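You operate a simulated robot arm through the tools that you are given. There is no shell and no other tool.

The job below is to be done with a simulated robot arm. You get a single attempt, and the scene is never put back.

TASK
Slide a liner into the slot at the holder's mark and another into the next slot.
Fine: turn the table one slot between them; holder locked for each liner; leave it locked.

The check looks at the end state, three seconds after you hand in, the way a careful person would. Anything else that was tipped, shoved, dropped, spilled or broken makes it a failure.

THE ROBOT
A 6-joint arm with a two-finger gripper, fixed in place. Base frame: the origin is at the foot of the arm, x ahead of it, y to its left, z up. Readings come in mm, rad, newtons and seconds.
It reaches about 1298 mm from its shoulder. Its first joint turns from -2.601 to 2.601 rad. Payload 1.57 kg.
Tool frame: the origin (TCP) lies between the finger pads and is the grasp point; the fingertips stand 21 mm ahead of it; z points along the fingers, y is the line along which they close. Largest opening 70 mm; the body of the gripper starts 50 mm behind the TCP.
Orientation is that of the tool frame in the base frame, as a unit quaternion [w, x, y, z]. With the fingers straight down and closing along the base's y, the tool's x points along the base's -x, its y along +y and its z along -z.

THE INTERFACE
- The arm moves only by the tool play_rows. Its argument "steps" is one flat list of numbers, 7 for each row, row after row: the shift along the tool's x, y, z in mm, then the turn, a rotation vector about the tool's x, y, z in rad, then the finger opening in mm, from 0 to 70. In form: [tx, ty, tz, rx, ry, rz, gripper, tx, ty, tz, rx, ry, rz, gripper, ...]. A call has 1 to 20 rows; each row shifts and turns the commanded pose from where the row before left it, along the tool's axes as they then stand. A row lasts 0.2 s, in which the tool goes at most 50 mm and 0.15 rad; a call with a longer step from one row to the next is refused whole, and so is a gripper value outside its range. Where a pose cannot be reached the arm comes as near as it can. A force on the tool above 40 N (or 10 N above the force at the start of the call, whichever is more), or a blocked arm, ends the call early, and 0.2 s more pass. The fingers move at their own pace and stop on an object; they squeeze with about 22 N. The grip force told is the motor's: it shows also when the fingers shut on nothing. Time passes only in rows, and 0.2 s behind the last, so rows that do not move let the fingers close. The reply holds the time, the measured pose of the TCP, the force on the tool along the base axes, the opening and the grip force, in the units named above and with some noise, with the torque about the TCP (base axes, N m) and any sound that the robot's microphone picked up, and new pictures: "show" is both (left out), scene, wrist or none.
- Cameras (640 x 400 px; columns grow to the right, rows downward): "scene" is fixed at [49.1, 650.1, 1466]; the picture's right is [-0.40, -0.92, 0.00], its down [-0.56, 0.24, -0.79] and it looks along [0.73, -0.31, -0.61] (base axes); focal length 374 px, centre (320, 200). "wrist" rides on the gripper at [79, 4, -81] in the tool frame; the picture's right is [-0.05, 1.00, 0.00], its down [-0.67, -0.04, -0.74] and it looks along [-0.74, -0.04, 0.67] (tool axes); focal length 256 px, centre (320, 200). There is no depth. A picture from a camera that has moved, and an enlarged one, comes with that camera's place and axes in the base frame and with its lens.
- raise_lower(by): slides the trunk up (or, below 0, down) by that many mm; the arm rides with it, the base frame stays. It gives what a move gives, with no picture.
- inspect(camera, box): a new picture of the part [left, top, right, bottom] of that camera's present view, enlarged. It takes no simulated time.
- job_done(): hands the job in; it is judged then, once.

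Nothing tells you positions but the pictures and the camera data. Unless the task says otherwise, let go and move clear before handing in.

The tools are called after ">>>" as name(argument=value, ...) on one line, values as JSON. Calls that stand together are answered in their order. play_rows: Moves the arm, as the interface text tells. Its arguments: {"type":"object","properties":{"steps":{"type":"array","items":{"type":"number"}},"show":{"type":"string","enum":["both","scene","wrist","none"]}},"required":["steps"]} The other tools are called the same way: raise_lower (by) slides the trunk up or down; inspect (camera, box) takes an enlarged picture of a part of a camera's view; job_done () hands the job in.

At the start:

```text
time_s: 0.0
position: [503.7, 545.5, 1099.7]
tcp_rot: [0.001, 0.0, 1.0, 0.001]
wrist_force: [-0.3, 0.6, 0.4]
wrist_torque: [0.01, 0.0, -0.02]
gripper_width: 69.9
finger_force: 0.1
trunk travel left (down, up): [-781.0, 189.0]
```

scene: 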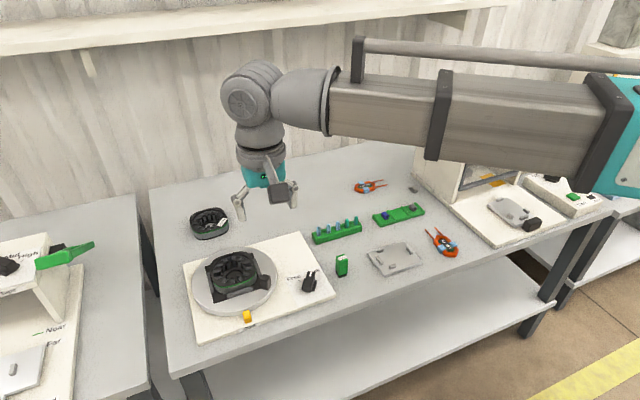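
wrist: 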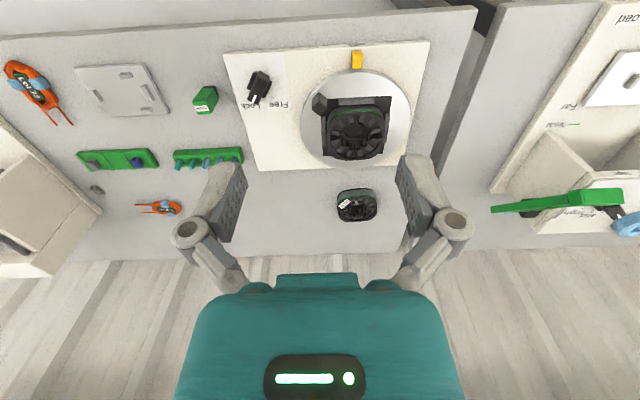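

I see a bench with a turntable holder (a slotted stator on a disk), a Free/Lock knob, a yellow mark, and a green rack that seems to hold liners. I'll look closer before moving.

>>> inspect(camera="scene", box=[170, 220, 350, 340])

>>> inspect(camera="scene", box=[300, 170, 480, 290])

>>> inspect(camera="wrist", box=[220, 40, 440, 180])

>>> inspect(camera="wrist", box=[60, 60, 280, 220])

```text
3.33 times, centred on (260, 280) of scene
camera zoom: at [49.1, 650.1, 1466.0], right [-0.4, -0.92, 0.0], down [-0.56, 0.24, -0.79], along [0.73, -0.31, -0.61], focal length 1245 px, centre (520, -67)
```

zoom: 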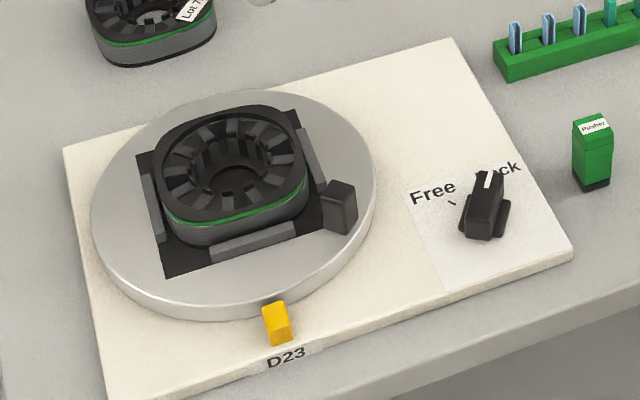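

```text
3.33 times, centred on (390, 230) of scene
camera zoom: at [49.1, 650.1, 1466.0], right [-0.4, -0.92, 0.0], down [-0.56, 0.24, -0.79], along [0.73, -0.31, -0.61], focal length 1245 px, centre (87, 100)
```

zoom: 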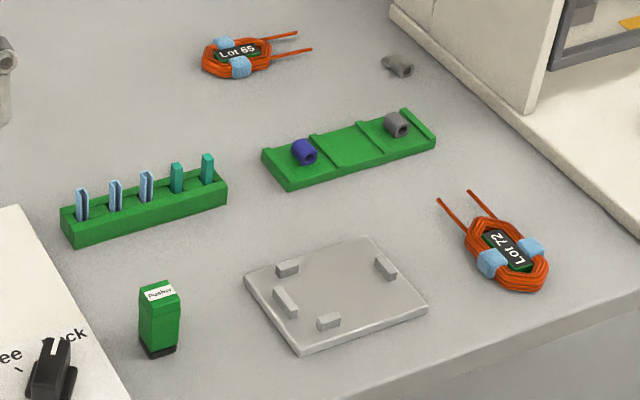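

```text
2.86 times, centred on (330, 110) of wrist
camera zoom: at [422.4, 548.2, 1179.4], right [0.05, 1.0, 0.0], down [0.66, -0.04, 0.75], along [0.74, -0.04, -0.67], focal length 731 px, centre (291, 457)
```

zoom: 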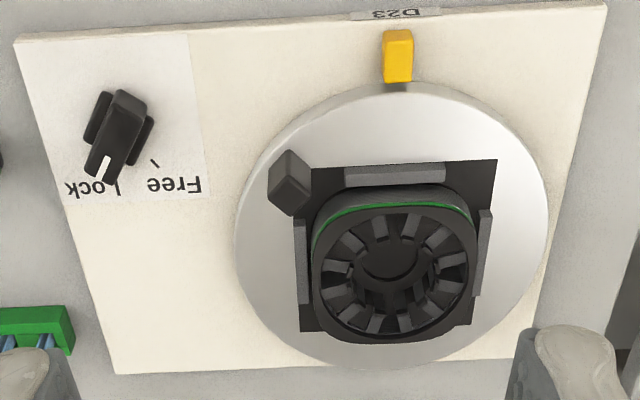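

```text
2.50 times, centred on (170, 140) of wrist
camera zoom: at [422.4, 548.2, 1179.4], right [0.05, 1.0, 0.0], down [0.66, -0.04, 0.75], along [0.74, -0.04, -0.67], focal length 640 px, centre (695, 350)
```

zoom: 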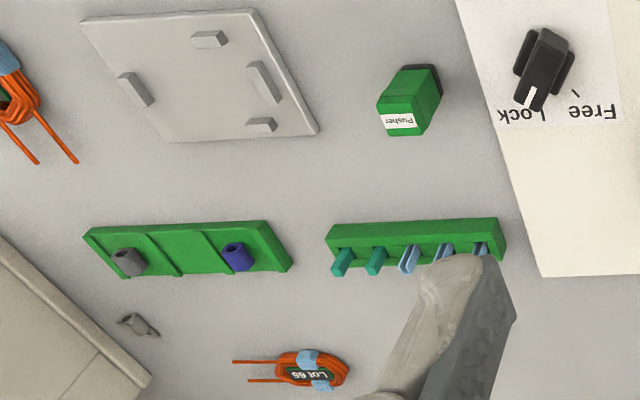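

The stator is seated on a turntable with a handle, and there's a yellow pointer (mark) on the side near the robot. Three pale-blue U liners and two teal wedges stand in the green rack. I'll move the camera closer to measure things, starting with the stator.

>>> play_rows(steps=[-22, 10, 28, 0, 0, 0, 70, -22, 10, 28, 0, 0, 0, 70, -22, 10, 28, 0, 0, 0, 70, -22, 10, 28, 0, 0, 0, 70, 0, 0, 0, 0, 0, 0, 70], show="both")

```text
time_s: 1.2
position: [590.3, 586.7, 1098.9]
tcp_rot: [0.0, 0.0, 1.0, 0.0]
wrist_force: [0.2, 0.5, 0.4]
wrist_torque: [-0.03, 0.01, 0.03]
gripper_width: 69.8
finger_force: 0.1
out of reach, approached as far as the arm can: row 1, 2, 3, 4
trunk travel left (down, up): [-781.0, 189.0]
camera wrist: at [510.0, 590.0, 1179.4], right [0.05, 1.0, 0.0], down [0.66, -0.04, 0.75], along [0.74, -0.04, -0.67], focal length 256 px, centre (320, 200)
```

scene: 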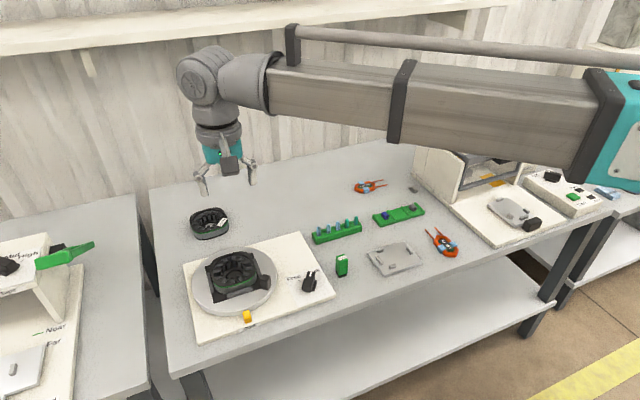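
wrist: 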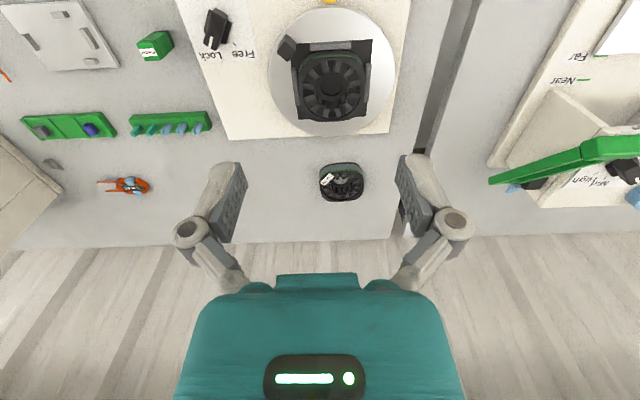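

The arm can't go lower by itself in this configuration, so I'll lower the trunk. The area beneath the tool is clear down to about 830 mm.

>>> raise_lower(by=-120)

```text
time_s: 2.7
position: [590.3, 586.4, 979.7]
tcp_rot: [0.002, 0.0, 1.0, 0.0]
wrist_force: [0.2, 0.3, 0.4]
wrist_torque: [-0.03, 0.0, 0.04]
gripper_width: 70.0
finger_force: 0.1
trunk travel left (down, up): [-661.0, 309.0]
```

The trunk lowered cleanly. Next I'll take a look at the stator from here with the wrist camera.

>>> inspect(camera="wrist", box=[0, 0, 640, 400])

>>> inspect(camera="scene", box=[0, 0, 640, 400])

```text
1.00 times, centred on (320, 200) of wrist (not enlarged: the box is as wide or as high as the picture)
camera zoom: at [510.0, 589.9, 1059.5], right [0.05, 1.0, 0.0], down [0.66, -0.04, 0.75], along [0.74, -0.04, -0.67], focal length 256 px, centre (320, 200)
```

zoom: 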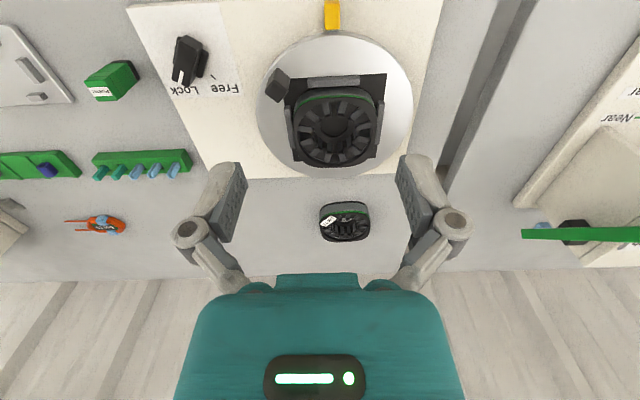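

```text
1.00 times, centred on (320, 200) of scene (not enlarged: the box is as wide or as high as the picture)
camera zoom: at [49.1, 650.1, 1466.0], right [-0.4, -0.92, 0.0], down [-0.56, 0.24, -0.79], along [0.73, -0.31, -0.61], focal length 374 px, centre (320, 200)
```

zoom: 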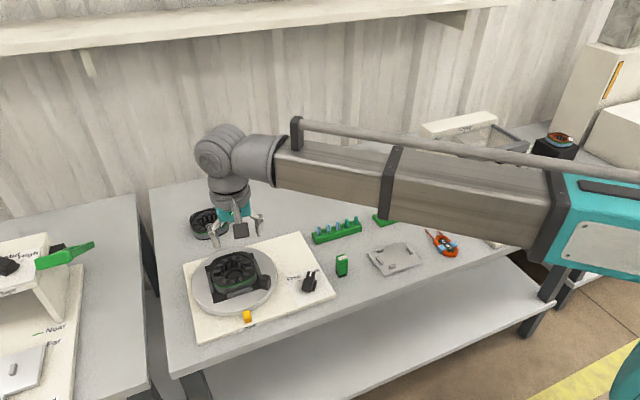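

The wrist camera views the stator at a slant. I'll tilt the tool about its y so the camera looks straight down for accurate plan measurements, staying well above everything.

>>> play_rows(steps=[0, 0, 0, 0, 0.14, 0, 70, 0, 0, 0, 0, 0.14, 0, 70, 0, 0, 0, 0, 0.14, 0, 70, 0, 0, 0, 0, 0.14, 0, 70, 0, 0, 0, 0, 0.14, 0, 70, 0, 0, 0, 0, 0.135, 0, 70, 0, 0, 0, 0, 0, 0, 70], show="both")

```text
time_s: 4.3
position: [572.5, 606.0, 1022.3]
tcp_rot: [-0.343, 0.011, 0.939, 0.032]
wrist_force: [-0.3, -0.1, -0.6]
wrist_torque: [-0.02, -0.06, -0.02]
gripper_width: 70.0
finger_force: 0.1
out of reach, approached as far as the arm can: row 2, 3, 4, 5, 6
trunk travel left (down, up): [-661.0, 309.0]
camera wrist: at [563.7, 603.6, 1135.6], right [0.08, 1.0, 0.02], down [0.99, -0.09, 0.14], along [0.14, 0.01, -0.99], focal length 256 px, centre (320, 200)
```

scene: 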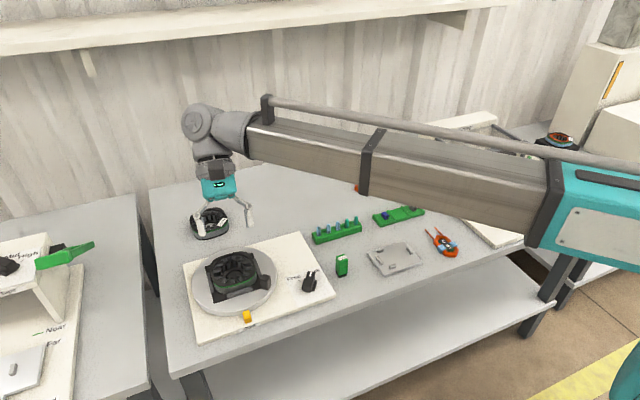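
wrist: 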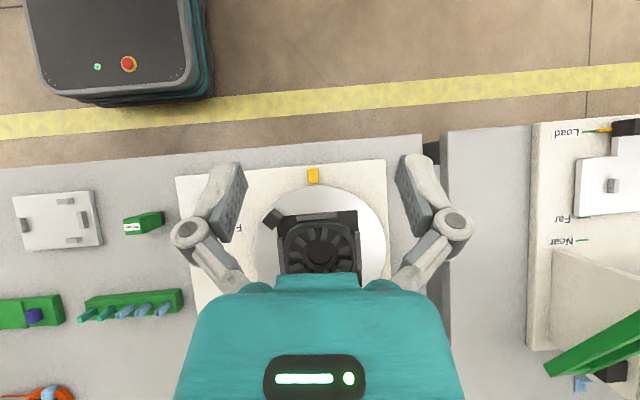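

I got a near-vertical view. I'll zoom into the stator, knob, and rack in this image.

>>> inspect(camera="wrist", box=[170, 150, 400, 294])

>>> inspect(camera="wrist", box=[0, 180, 210, 330])

>>> inspect(camera="scene", box=[200, 240, 290, 300])

>>> inspect(camera="scene", box=[270, 250, 360, 310])

>>> inspect(camera="scene", box=[305, 205, 380, 255])

```text
2.78 times, centred on (285, 222) of wrist
camera zoom: at [563.7, 603.6, 1135.6], right [0.08, 1.0, 0.02], down [0.99, -0.09, 0.14], along [0.14, 0.01, -0.99], focal length 711 px, centre (417, 139)
```

zoom: 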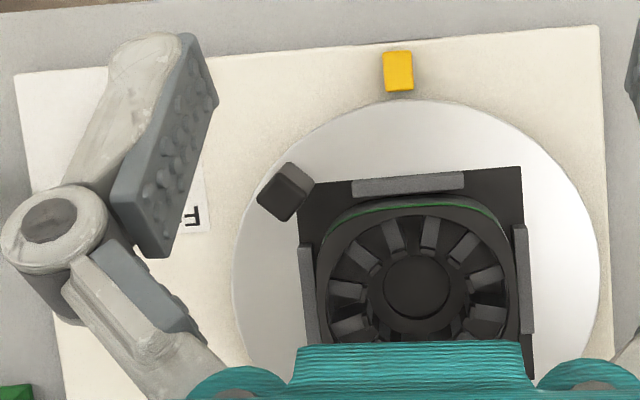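

```text
2.67 times, centred on (105, 255) of wrist
camera zoom: at [563.7, 603.6, 1135.6], right [0.08, 1.0, 0.02], down [0.99, -0.09, 0.14], along [0.14, 0.01, -0.99], focal length 683 px, centre (893, 53)
```

zoom: 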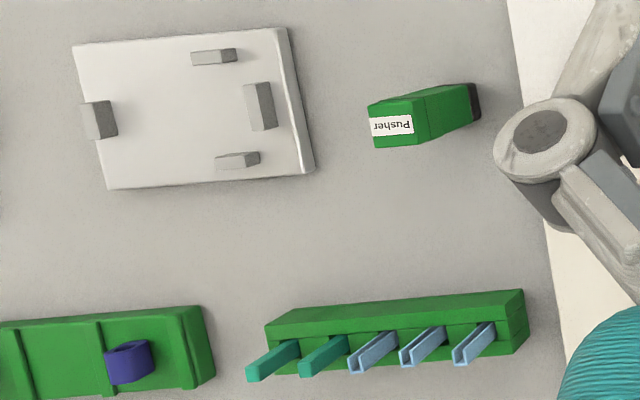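

```text
6.67 times, centred on (245, 270) of scene
camera zoom: at [49.1, 650.1, 1466.0], right [-0.4, -0.92, 0.0], down [-0.56, 0.24, -0.79], along [0.73, -0.31, -0.61], focal length 2490 px, centre (820, -267)
```

zoom: 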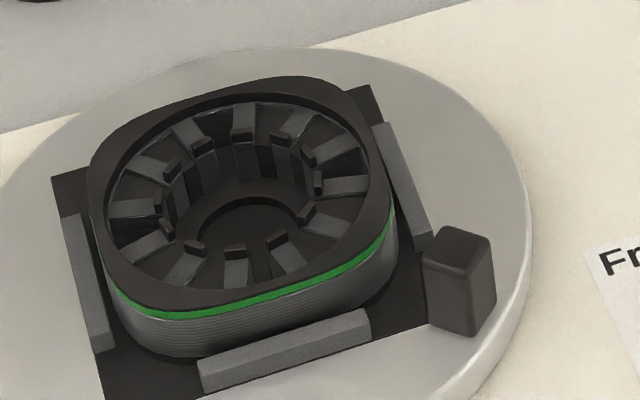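

```text
6.67 times, centred on (315, 280) of scene
camera zoom: at [49.1, 650.1, 1466.0], right [-0.4, -0.92, 0.0], down [-0.56, 0.24, -0.79], along [0.73, -0.31, -0.61], focal length 2490 px, centre (353, -333)
```

zoom: 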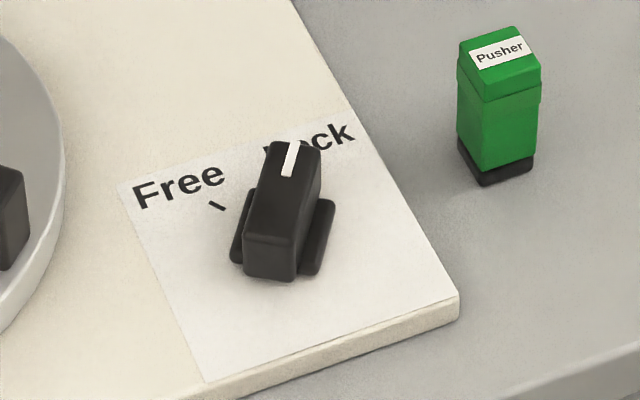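

```text
8.00 times, centred on (342, 230) of scene
camera zoom: at [49.1, 650.1, 1466.0], right [-0.4, -0.92, 0.0], down [-0.56, 0.24, -0.79], along [0.73, -0.31, -0.61], focal length 2988 px, centre (140, -40)
```

zoom: 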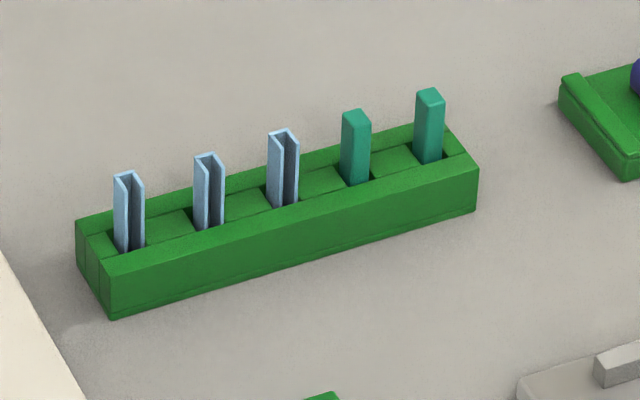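

I now have rough positions: stator centre at about (689, 601), pointer at about (578, 600), rack at about (762, 295). I'll straighten the tool, then go for a close look at the rack.

>>> play_rows(steps=[0, 0, 0, 0, -0.14, 0, 70, 0, 0, 0, 0, -0.14, 0, 70, 0, 0, 0, 0, -0.14, 0, 70, 0, 0, 0, 0, -0.14, 0, 70, 0, 0, 0, 0, -0.14, 0, 70, 0, 0, 0, 0, 0, 0, 70], show="none")

```text
time_s: 5.7
position: [572.6, 606.0, 979.5]
tcp_rot: [0.002, 0.022, 0.999, 0.026]
wrist_force: [-0.8, 0.0, 0.5]
wrist_torque: [0.02, -0.01, 0.06]
gripper_width: 70.2
finger_force: 0.0
out of reach, approached as far as the arm can: row 1, 2, 3, 4
trunk travel left (down, up): [-661.0, 309.0]
```

The pose chains from where the arm actually got to, and orientation drifted slightly. I'll correct the orientation and test upward motion.

>>> play_rows(steps=[0, 0, -20, 0.052, 0.004, -0.044, 70, 0, 0, 0, 0, 0, 0, 70], show="none")

```text
time_s: 6.3
position: [571.6, 605.1, 979.2]
tcp_rot: [-0.001, -0.001, 1.0, 0.0]
wrist_force: [-0.4, 0.0, 0.7]
wrist_torque: [-0.02, 0.01, 0.0]
gripper_width: 70.1
finger_force: 0.1
out of reach, approached as far as the arm can: row 1
trunk travel left (down, up): [-661.0, 309.0]
```

With the fingers straight down, height is set only by the trunk, while the arm handles x and y. I'll go over toward the rack for a close look.

>>> play_rows(steps=[-16, -38.75, 0, 0, 0, 0, 70, -16, -38.75, 0, 0, 0, 0, 70, -16, -38.75, 0, 0, 0, 0, 70, -16, -38.75, 0, 0, 0, 0, 70, -16, -38.75, 0, 0, 0, 0, 70, -16, -38.75, 0, 0, 0, 0, 70, -16, -38.75, 0, 0, 0, 0, 70, -16, -38.75, 0, 0, 0, 0, 70, 0, 0, 0, 0, 0, 0, 70], show="both")

```text
time_s: 8.3
position: [702.2, 291.3, 980.3]
tcp_rot: [-0.002, -0.001, 1.0, 0.001]
wrist_force: [-0.3, -0.5, -0.3]
wrist_torque: [0.0, 0.02, -0.02]
gripper_width: 70.0
finger_force: 0.0
trunk travel left (down, up): [-661.0, 309.0]
camera wrist: at [622.9, 293.4, 1059.8], right [0.05, 1.0, 0.0], down [0.67, -0.04, 0.74], along [0.74, -0.04, -0.67], focal length 256 px, centre (320, 200)
```

scene: 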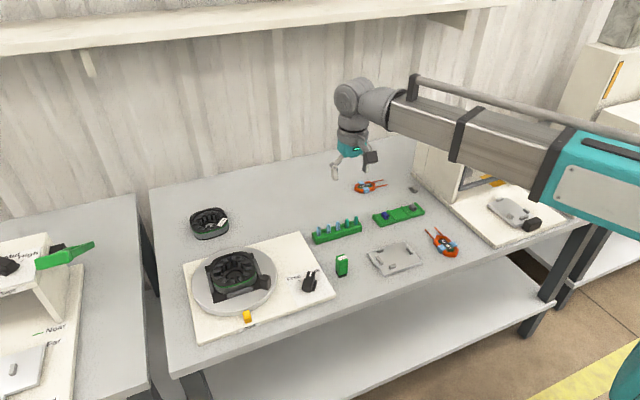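
wrist: 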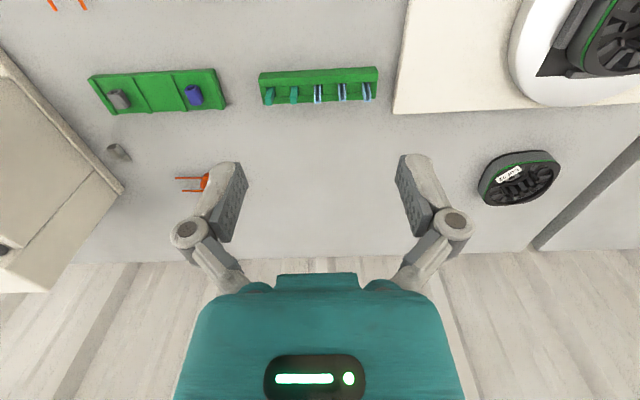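

I'll lower the trunk for a closer rack view.

>>> raise_lower(by=-110)

>>> inspect(camera="wrist", box=[220, 60, 420, 185])

>>> inspect(camera="wrist", box=[0, 0, 640, 400])

```text
time_s: 9.7
position: [702.5, 290.7, 869.3]
tcp_rot: [-0.002, 0.0, 1.0, 0.0]
wrist_force: [0.0, 0.1, 0.1]
wrist_torque: [-0.01, 0.0, -0.02]
gripper_width: 70.0
finger_force: 0.1
trunk travel left (down, up): [-551.0, 419.0]
```

```text
3.20 times, centred on (320, 122) of wrist
camera zoom: at [622.7, 294.0, 949.8], right [0.05, 1.0, 0.0], down [0.67, -0.04, 0.74], along [0.74, -0.04, -0.67], focal length 819 px, centre (320, 448)
```

zoom: 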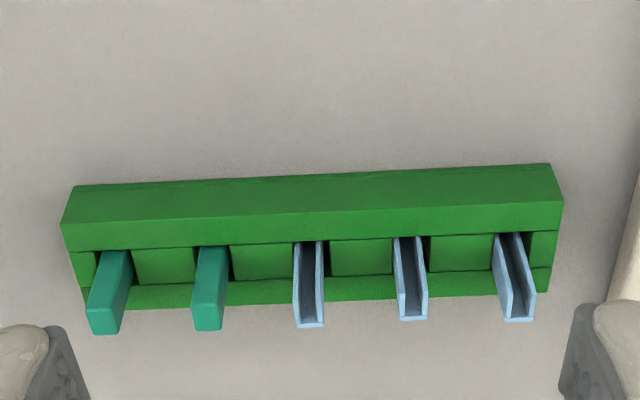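

```text
1.00 times, centred on (320, 200) of wrist (not enlarged: the box is as wide or as high as the picture)
camera zoom: at [622.7, 294.0, 949.8], right [0.05, 1.0, 0.0], down [0.67, -0.04, 0.74], along [0.74, -0.04, -0.67], focal length 256 px, centre (320, 200)
```

zoom: 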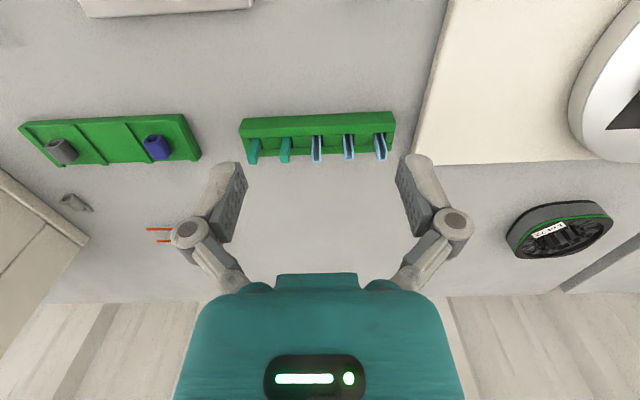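

The liners are U channels with the web on the +x side and the opening toward the robot. For the slot at the mark, the web has to face outward (−x), so I'll need a 180° turn. Now I'll look at the stator and knob from close above.

>>> play_rows(steps=[2.8, 38.6, 0, 0, 0, 0, 70, 2.8, 38.6, 0, 0, 0, 0, 70, 2.8, 38.6, 0, 0, 0, 0, 70, 2.8, 38.6, 0, 0, 0, 0, 70, 2.8, 38.6, 0, 0, 0, 0, 70, 2.8, 38.6, 0, 0, 0, 0, 70, 2.8, 38.6, 0, 0, 0, 0, 70, 2.8, 38.6, 0, 0, 0, 0, 70, 0, 0, 0, 0, 0, 0, 70], show="wrist")

>>> inspect(camera="wrist", box=[220, 20, 420, 145])

>>> inspect(camera="wrist", box=[260, 60, 380, 135])

```text
time_s: 11.7
position: [680.9, 598.9, 869.7]
tcp_rot: [-0.002, 0.0, 1.0, 0.0]
wrist_force: [-1.2, 0.5, 0.6]
wrist_torque: [0.01, 0.0, 0.02]
gripper_width: 69.9
finger_force: 0.1
trunk travel left (down, up): [-551.0, 419.0]
camera wrist: at [600.2, 601.8, 949.6], right [0.05, 1.0, 0.0], down [0.67, -0.04, 0.74], along [0.74, -0.04, -0.67], focal length 256 px, centre (320, 200)
```

wrist: 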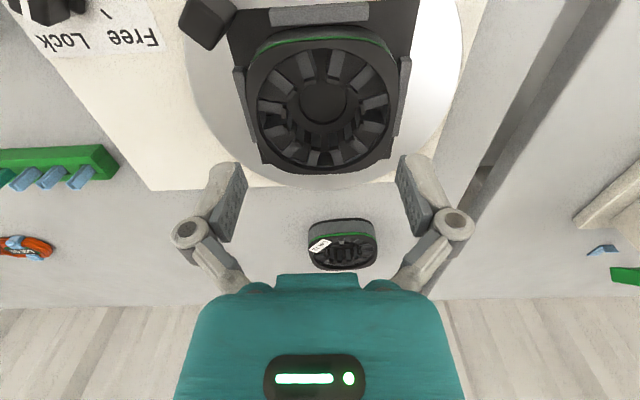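

```text
3.20 times, centred on (320, 82) of wrist
camera zoom: at [600.2, 601.8, 949.6], right [0.05, 1.0, 0.0], down [0.67, -0.04, 0.74], along [0.74, -0.04, -0.67], focal length 819 px, centre (320, 576)
```

zoom: 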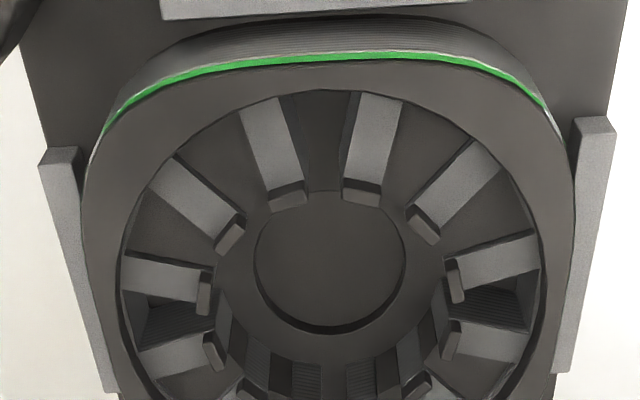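

```text
5.33 times, centred on (320, 98) of wrist
camera zoom: at [600.2, 601.8, 949.6], right [0.05, 1.0, 0.0], down [0.67, -0.04, 0.74], along [0.74, -0.04, -0.67], focal length 1365 px, centre (320, 747)
```

zoom: 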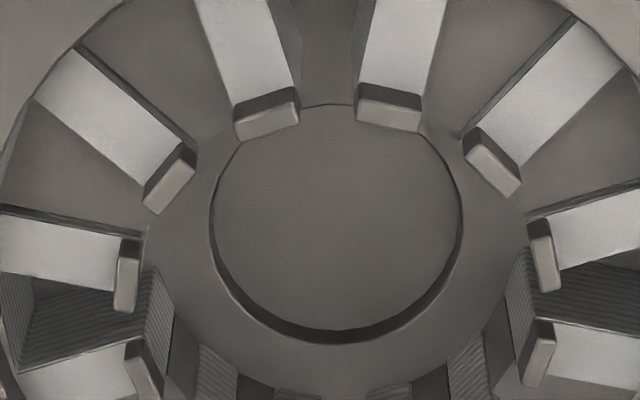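

There's a slot centred on the mark direction (y ≈ 599.5). I'll step back 80 mm in x to get a second viewpoint for triangulating heights, and to see the pointer, knob and handle.

>>> play_rows(steps=[40, 0, 0, 0, 0, 0, 70, 40, 0, 0, 0, 0, 0, 70, 0, 0, 0, 0, 0, 0, 70], show="wrist")

>>> inspect(camera="wrist", box=[220, 100, 420, 225])

>>> inspect(camera="wrist", box=[220, 0, 420, 125])

>>> inspect(camera="wrist", box=[20, 0, 220, 125])

```text
time_s: 12.5
position: [601.5, 601.4, 870.2]
tcp_rot: [-0.001, 0.001, 1.0, 0.0]
wrist_force: [-0.7, 0.0, -0.2]
wrist_torque: [0.0, -0.01, 0.01]
gripper_width: 70.0
finger_force: 0.0
trunk travel left (down, up): [-551.0, 419.0]
camera wrist: at [520.9, 603.8, 949.8], right [0.05, 1.0, 0.0], down [0.67, -0.04, 0.74], along [0.74, -0.04, -0.67], focal length 256 px, centre (320, 200)
```

wrist: 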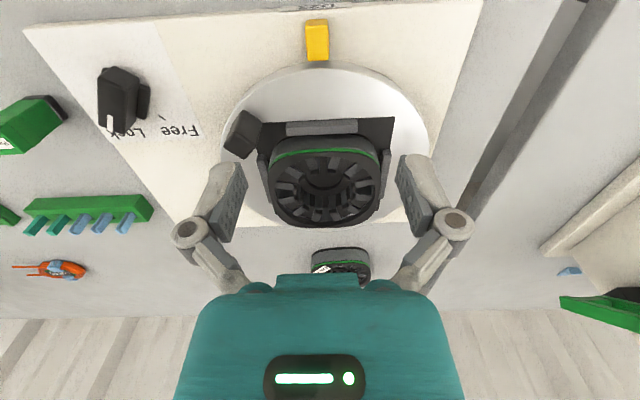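

```text
3.20 times, centred on (320, 162) of wrist
camera zoom: at [520.9, 603.8, 949.8], right [0.05, 1.0, 0.0], down [0.67, -0.04, 0.74], along [0.74, -0.04, -0.67], focal length 819 px, centre (320, 320)
```

zoom: 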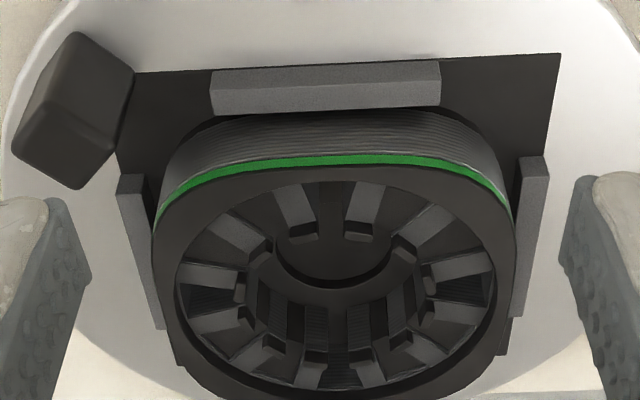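

```text
3.20 times, centred on (320, 62) of wrist
camera zoom: at [520.9, 603.8, 949.8], right [0.05, 1.0, 0.0], down [0.67, -0.04, 0.74], along [0.74, -0.04, -0.67], focal length 819 px, centre (320, 640)
```

zoom: 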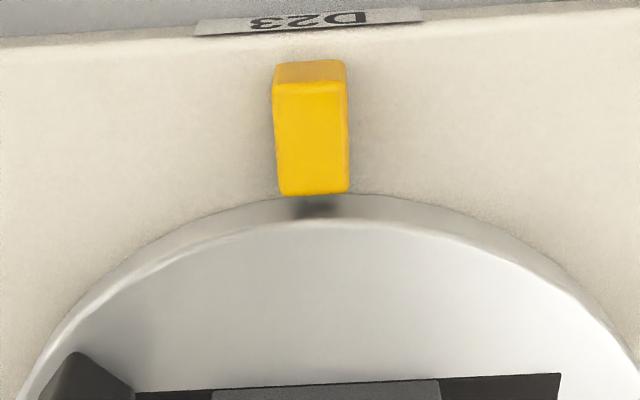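

```text
3.20 times, centred on (120, 62) of wrist
camera zoom: at [520.9, 603.8, 949.8], right [0.05, 1.0, 0.0], down [0.67, -0.04, 0.74], along [0.74, -0.04, -0.67], focal length 819 px, centre (960, 640)
```

zoom: 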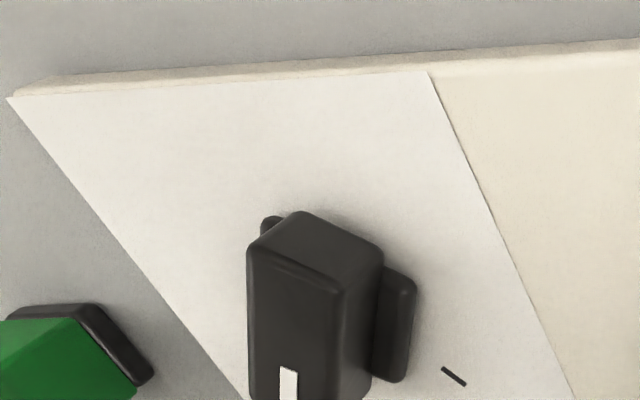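

Triangulated: stator centre at about (696, 599.7), tooth tops z ≈ 780, rim z ≈ 785, teeth spanning r ≈ 26–45. I'd like a vertical zoomed view of the slots, so I'll shift forward and tilt again.

>>> play_rows(steps=[-35, 0, 0, 0, 0, 0, 70, -35, 0, 0, 0, 0, 0, 70, 0, 0, 0, 0, 0.14, 0, 70, 0, 0, 0, 0, 0.14, 0, 70, 0, 0, 0, 0, 0.14, 0, 70, 0, 0, 0, 0, 0.14, 0, 70, 0, 0, 0, 0, 0.14, 0, 70, 0, 0, 0, 0, 0.12, 0, 70, 0, 0, 0, 0, 0, 0, 70], show="wrist")

```text
time_s: 14.5
position: [666.4, 605.9, 903.0]
tcp_rot: [-0.299, 0.002, 0.954, 0.01]
wrist_force: [-0.6, 0.0, -0.2]
wrist_torque: [0.02, 0.01, -0.01]
gripper_width: 69.9
finger_force: 0.1
out of reach, approached as far as the arm can: row 4, 5, 6, 7, 8
trunk travel left (down, up): [-551.0, 419.0]
camera wrist: at [646.4, 606.8, 1013.8], right [0.06, 1.0, -0.01], down [0.97, -0.05, 0.23], along [0.23, -0.02, -0.97], focal length 256 px, centre (320, 200)
```

wrist: 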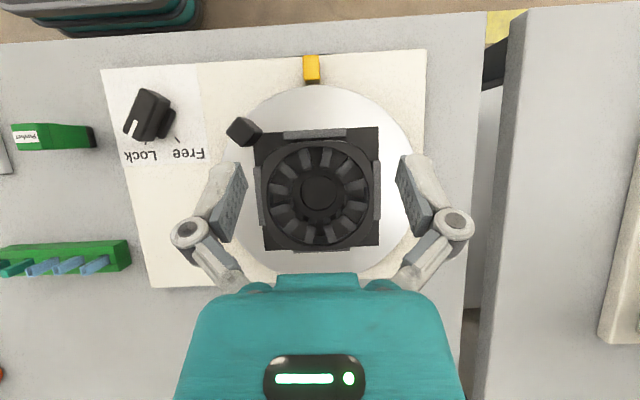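

This is a good top view. I'll zoom into the mark slot, the knob, and the whole holder.

>>> inspect(camera="wrist", box=[250, 120, 390, 208])

>>> inspect(camera="wrist", box=[292, 142, 348, 177])

>>> inspect(camera="wrist", box=[100, 70, 220, 145])

>>> inspect(camera="wrist", box=[200, 40, 440, 190])

>>> inspect(camera="wrist", box=[250, 160, 390, 248])

```text
4.55 times, centred on (320, 164) of wrist
camera zoom: at [646.4, 606.8, 1013.8], right [0.06, 1.0, -0.01], down [0.97, -0.05, 0.23], along [0.23, -0.02, -0.97], focal length 1164 px, centre (320, 364)
```

zoom: 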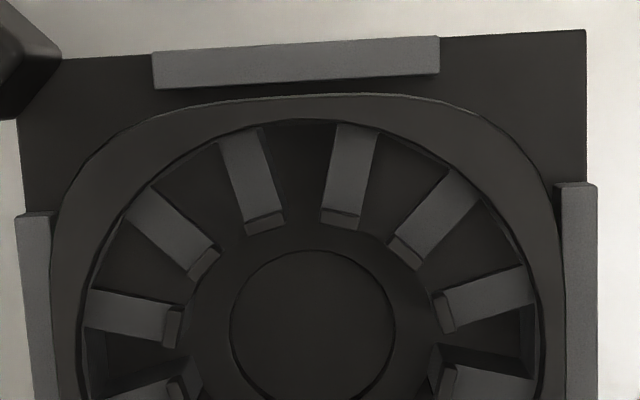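

```text
11.43 times, centred on (320, 160) of wrist
camera zoom: at [646.4, 606.8, 1013.8], right [0.06, 1.0, -0.01], down [0.97, -0.05, 0.23], along [0.23, -0.02, -0.97], focal length 2926 px, centre (320, 663)
```

zoom: 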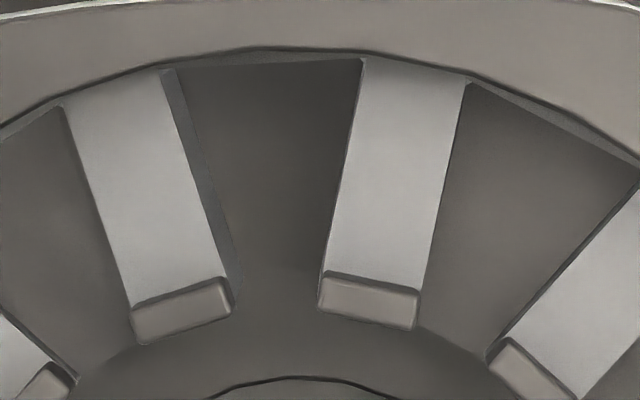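

```text
5.33 times, centred on (160, 108) of wrist
camera zoom: at [646.4, 606.8, 1013.8], right [0.06, 1.0, -0.01], down [0.97, -0.05, 0.23], along [0.23, -0.02, -0.97], focal length 1365 px, centre (1173, 693)
```

zoom: 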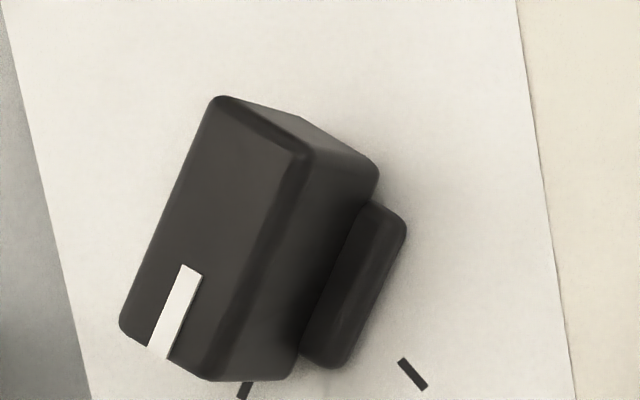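

```text
2.67 times, centred on (320, 115) of wrist
camera zoom: at [646.4, 606.8, 1013.8], right [0.06, 1.0, -0.01], down [0.97, -0.05, 0.23], along [0.23, -0.02, -0.97], focal length 683 px, centre (320, 427)
```

zoom: 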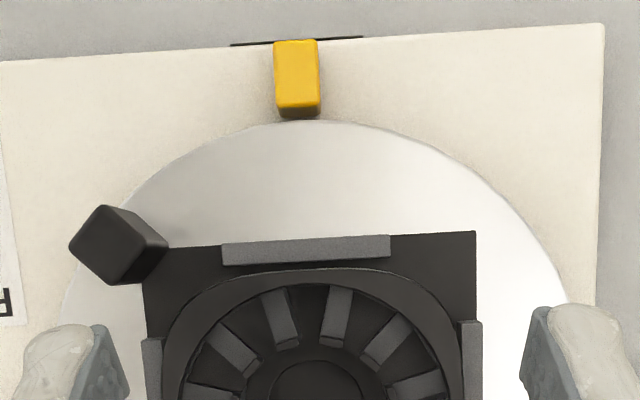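

```text
4.55 times, centred on (320, 204) of wrist
camera zoom: at [646.4, 606.8, 1013.8], right [0.06, 1.0, -0.01], down [0.97, -0.05, 0.23], along [0.23, -0.02, -0.97], focal length 1164 px, centre (320, 182)
```

zoom: 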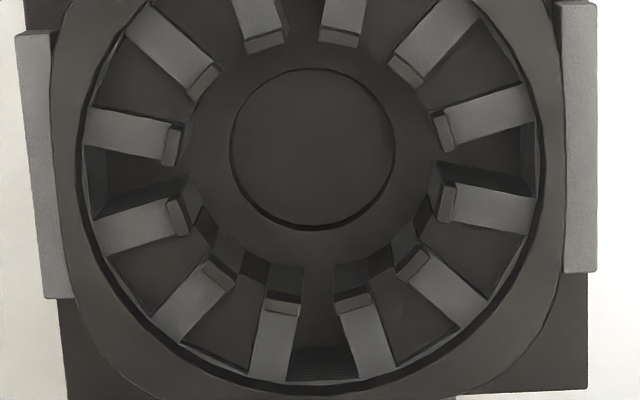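

The knob lies near the Lock tick, but I need to verify it is exactly on it. I'll zoom on the knob, ticks, and the liners.

>>> inspect(camera="wrist", box=[125, 115, 205, 165])

>>> inspect(camera="wrist", box=[0, 230, 140, 318])

>>> inspect(camera="wrist", box=[20, 245, 116, 305])

>>> inspect(camera="wrist", box=[0, 110, 120, 185])

>>> inspect(camera="scene", box=[285, 260, 333, 290])

```text
8.00 times, centred on (165, 140) of wrist
camera zoom: at [646.4, 606.8, 1013.8], right [0.06, 1.0, -0.01], down [0.97, -0.05, 0.23], along [0.23, -0.02, -0.97], focal length 2048 px, centre (1560, 680)
```

zoom: 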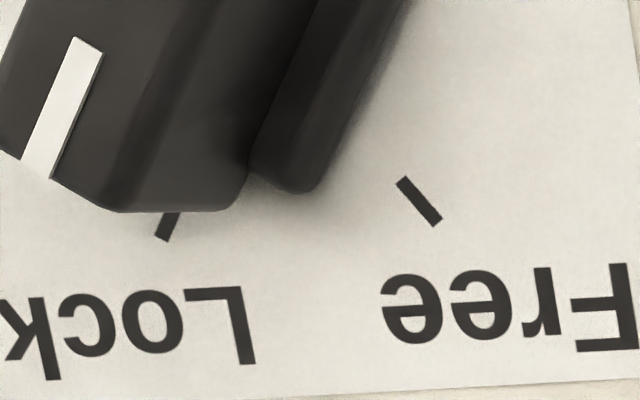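

```text
4.55 times, centred on (70, 274) of wrist
camera zoom: at [646.4, 606.8, 1013.8], right [0.06, 1.0, -0.01], down [0.97, -0.05, 0.23], along [0.23, -0.02, -0.97], focal length 1164 px, centre (1456, -136)
```

zoom: 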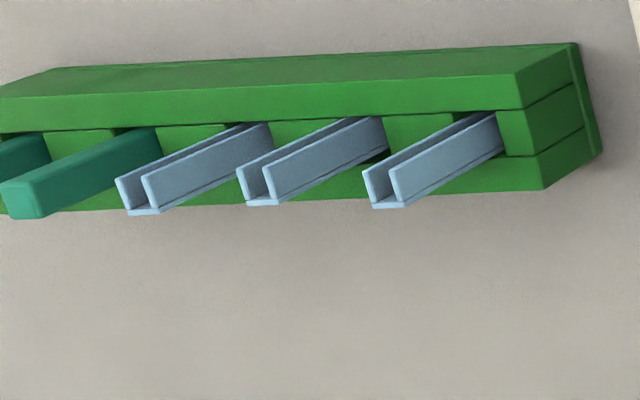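

```text
6.67 times, centred on (68, 275) of wrist
camera zoom: at [646.4, 606.8, 1013.8], right [0.06, 1.0, -0.01], down [0.97, -0.05, 0.23], along [0.23, -0.02, -0.97], focal length 1707 px, centre (2000, -300)
```

zoom: 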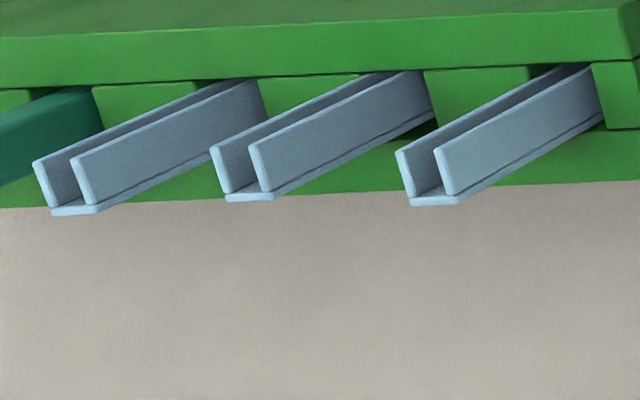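

```text
5.33 times, centred on (60, 148) of wrist
camera zoom: at [646.4, 606.8, 1013.8], right [0.06, 1.0, -0.01], down [0.97, -0.05, 0.23], along [0.23, -0.02, -0.97], focal length 1365 px, centre (1707, 480)
```

zoom: 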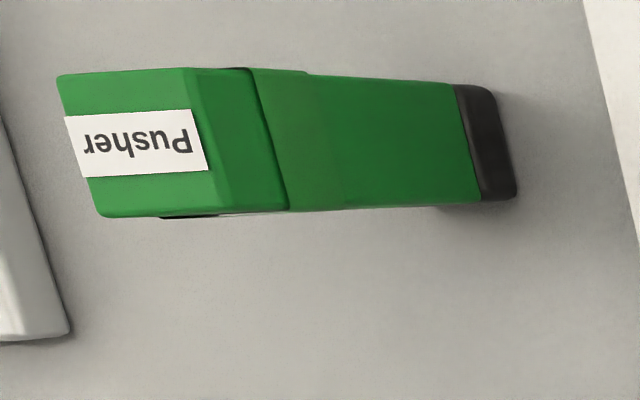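

```text
13.33 times, centred on (309, 275) of scene
camera zoom: at [49.1, 650.1, 1466.0], right [-0.4, -0.92, 0.0], down [-0.56, 0.24, -0.79], along [0.73, -0.31, -0.61], focal length 4980 px, centre (467, -800)
```

zoom: 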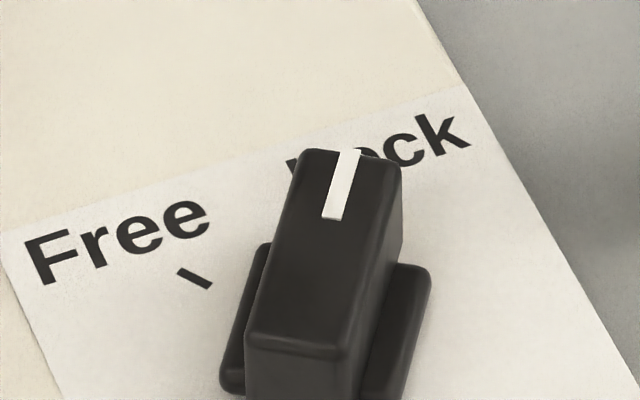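

The knob's white line matches the Lock tick, so the holder is currently locked. The liners are about 8×8 mm U channels, webs on the +x side. I'll straighten the tool, back over the bench, and test a 180° yaw in free space.

>>> play_rows(steps=[0, 0, 0, 0, -0.1214, 0, 70, 0, 0, 0, 0, -0.1214, 0, 70, 0, 0, 0, 0, -0.1214, 0, 70, 0, 0, 0, 0, -0.1214, 0, 70, 0, 0, 0, 0, -0.1214, 0, 70, 0, 0, 0, 0, 0, 0, 70], show="none")

```text
time_s: 15.9
position: [666.2, 604.9, 869.2]
tcp_rot: [0.001, 0.006, 1.0, 0.009]
wrist_force: [0.3, -0.3, -0.3]
wrist_torque: [-0.02, 0.05, 0.0]
gripper_width: 70.2
finger_force: 0.0
out of reach, approached as far as the arm can: row 1, 2, 3, 4
trunk travel left (down, up): [-551.0, 419.0]
```

I'll correct the residual tilt and test the yaw spin in place at this safe height.

>>> play_rows(steps=[0, 0, 0, 0.018, 0.002, -0.012, 70, 0, 0, 0, 0, 0, 0.15, 70, 0, 0, 0, 0, 0, 0.15, 70, 0, 0, 0, 0, 0, 0.15, 70, 0, 0, 0, 0, 0, 0.15, 70, 0, 0, 0, 0, 0, 0.15, 70, 0, 0, 0, 0, 0, 0.15, 70, 0, 0, 0, 0, 0, 0.15, 70, 0, 0, 0, 0, 0, 0.15, 70, 0, 0, 0, 0, 0, 0.15, 70, 0, 0, 0, 0, 0, 0.15, 70, 0, 0, 0, 0, 0, 0, 70], show="none")

```text
time_s: 18.5
position: [665.7, 604.1, 869.5]
tcp_rot: [-0.002, 0.682, 0.732, -0.001]
wrist_force: [-0.1, 0.2, 0.0]
wrist_torque: [0.0, -0.01, -0.01]
gripper_width: 70.0
finger_force: 0.0
trunk travel left (down, up): [-551.0, 419.0]
```

The yaw works so far; I'll continue to 180°.

>>> play_rows(steps=[0, 0, 0, 0, 0, 0.15, 70, 0, 0, 0, 0, 0, 0.15, 70, 0, 0, 0, 0, 0, 0.15, 70, 0, 0, 0, 0, 0, 0.15, 70, 0, 0, 0, 0, 0, 0.15, 70, 0, 0, 0, 0, 0, 0.15, 70, 0, 0, 0, 0, 0, 0.15, 70, 0, 0, 0, 0, 0, 0.15, 70, 0, 0, 0, 0, 0, 0.15, 70, 0, 0, 0, 0, 0, 0.15, 70, 0, 0, 0, 0, 0, 0.1416, 70, 0, 0, 0, 0, 0, 0, 70], show="both")

```text
time_s: 21.1
position: [668.3, 603.1, 869.2]
tcp_rot: [-0.001, 0.9, 0.437, -0.002]
wrist_force: [0.3, 0.5, -0.2]
wrist_torque: [0.0, -0.01, 0.02]
gripper_width: 70.0
finger_force: 0.0
out of reach, approached as far as the arm can: row 6, 7, 8, 9, 10, 11
trunk travel left (down, up): [-551.0, 419.0]
camera wrist: at [719.6, 661.6, 949.4], right [0.75, -0.66, 0.0], down [-0.44, -0.5, 0.75], along [-0.49, -0.56, -0.67], focal length 256 px, centre (320, 200)
```

scene: 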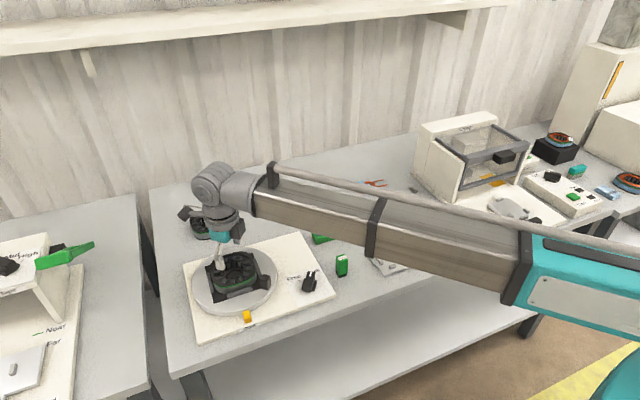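
wrist: 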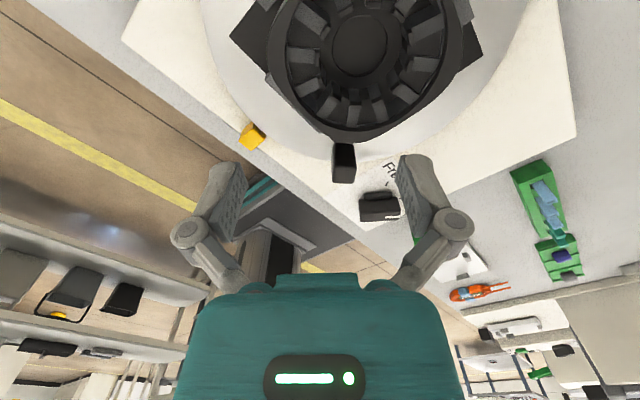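

Yaw stops at about +128° here, so I'll use a different plan: grip the liner closing along x (yaw −90° at the rack) and insert at yaw +90°, which also gives the 180° turn. I'll rotate back and head to the rack.

>>> play_rows(steps=[0, 0, 0, 0, 0, -0.1492, 70, 0, 0, 0, 0, 0, -0.1492, 70, 0, 0, 0, 0, 0, -0.1492, 70, 0, 0, 0, 0, 0, -0.1492, 70, 0, 0, 0, 0, 0, -0.1492, 70, 0, 0, 0, 0, 0, -0.1492, 70, 0, 0, 0, 0, 0, -0.1492, 70, 0, 0, 0, 0, 0, -0.1492, 70, 0, 0, 0, 0, 0, -0.1492, 70, 0, 0, 0, 0, 0, -0.1492, 70, 0, 0, 0, 0, 0, -0.1492, 70, 0, 0, 0, 0, 0, -0.1492, 70, 0, 0, 0, 0, 0, -0.1492, 70, 0, 0, 0, 0, 0, -0.1492, 70, 0, 0, 0, 0, 0, -0.1492, 70, -14, -43, 0, 0, 0, 0, 70, -14, -43, 0, 0, 0, 0, 70, -14, -43, 0, 0, 0, 0, 70, -14, -43, 0, 0, 0, 0, 70, -14, -43, 0, 0, 0, 0, 70], show="none")

>>> play_rows(steps=[0, -45, 0, 0, 0, -0.15, 70, 0, 0, 0, 0, 0, -0.15, 70, 0, 0, 0, 0, 0, -0.15, 70, 0, 0, 0, 0, 0, -0.15, 70, 0, 0, 0, 0, 0, -0.15, 70, 0, 0, 0, 0, 0, -0.15, 70, 0, 0, 0, 0, 0, -0.15, 70, 0, 0, 0, 0, 0, -0.15, 70, 0, 0, 0, 0, 0, -0.15, 70, 0, 0, 0, 0, 0, -0.15, 70, 0, 0, 0, 0, 0, -0.0708, 70, 0, 0, 0, 0, 0, 0, 70], show="wrist")

```text
time_s: 25.3
position: [738.6, 388.8, 868.6]
tcp_rot: [-0.003, -0.001, 1.0, 0.001]
wrist_force: [-0.3, 0.5, 0.9]
wrist_torque: [-0.06, -0.01, 0.02]
gripper_width: 70.2
finger_force: 0.1
out of reach, approached as far as the arm can: row 20
trunk travel left (down, up): [-551.0, 419.0]
```

```text
time_s: 27.9
position: [738.6, 343.6, 869.2]
tcp_rot: [0.001, 0.708, -0.706, -0.003]
wrist_force: [0.4, 0.5, -0.7]
wrist_torque: [-0.01, 0.03, 0.03]
gripper_width: 70.1
finger_force: 0.1
trunk travel left (down, up): [-551.0, 419.0]
camera wrist: at [733.9, 262.8, 949.4], right [-1.0, 0.05, 0.0], down [0.04, 0.67, 0.75], along [0.04, 0.75, -0.67], focal length 256 px, centre (320, 200)
```

wrist: 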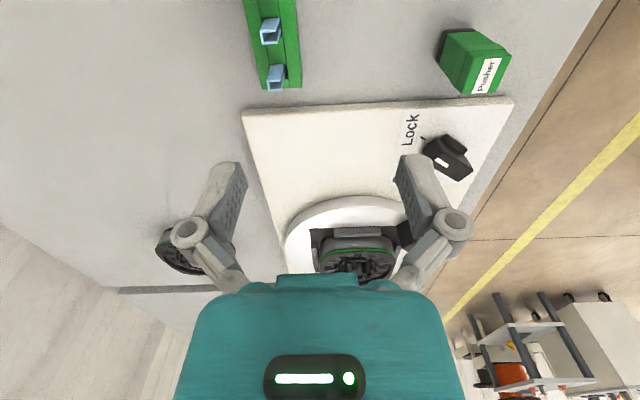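

Yaw −90° is reachable at the rack. I'll zoom on the liners from here to get positions and the pusher/rack details.

>>> inspect(camera="wrist", box=[220, 0, 348, 100])

>>> inspect(camera="wrist", box=[235, 50, 315, 100])

>>> inspect(camera="wrist", box=[390, 80, 518, 180])

```text
4.00 times, centred on (284, 50) of wrist
camera zoom: at [733.9, 262.8, 949.4], right [-1.0, 0.05, 0.0], down [0.04, 0.67, 0.75], along [0.04, 0.75, -0.67], focal length 1024 px, centre (464, 800)
```

zoom: 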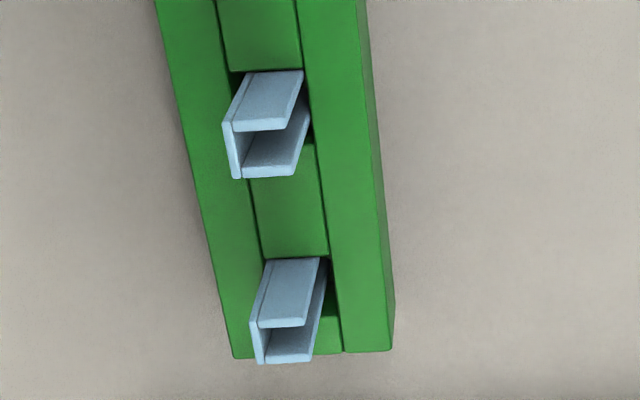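

```text
8.00 times, centred on (275, 75) of wrist
camera zoom: at [733.9, 262.8, 949.4], right [-1.0, 0.05, 0.0], down [0.04, 0.67, 0.75], along [0.04, 0.75, -0.67], focal length 2048 px, centre (680, 1200)
```

zoom: 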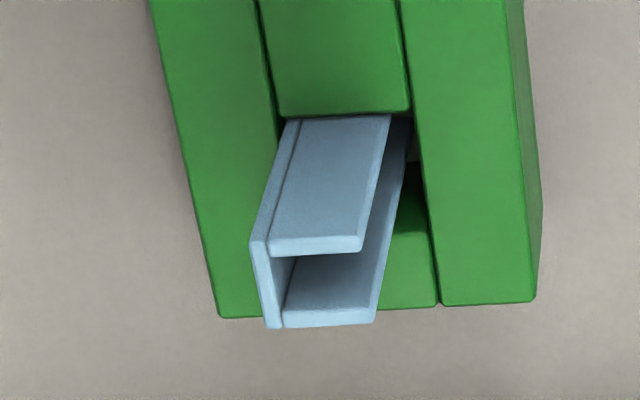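

```text
4.00 times, centred on (454, 130) of wrist
camera zoom: at [733.9, 262.8, 949.4], right [-1.0, 0.05, 0.0], down [0.04, 0.67, 0.75], along [0.04, 0.75, -0.67], focal length 1024 px, centre (-216, 480)
```

zoom: 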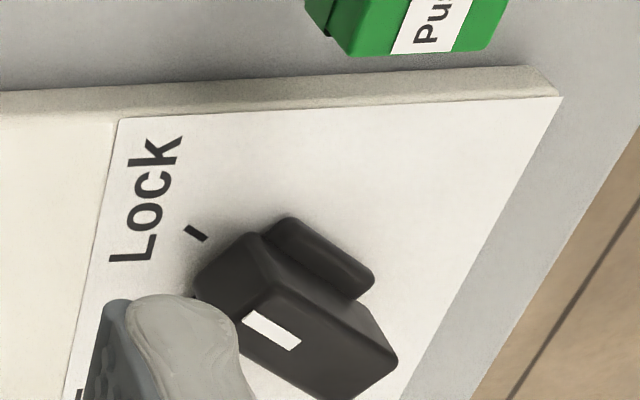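

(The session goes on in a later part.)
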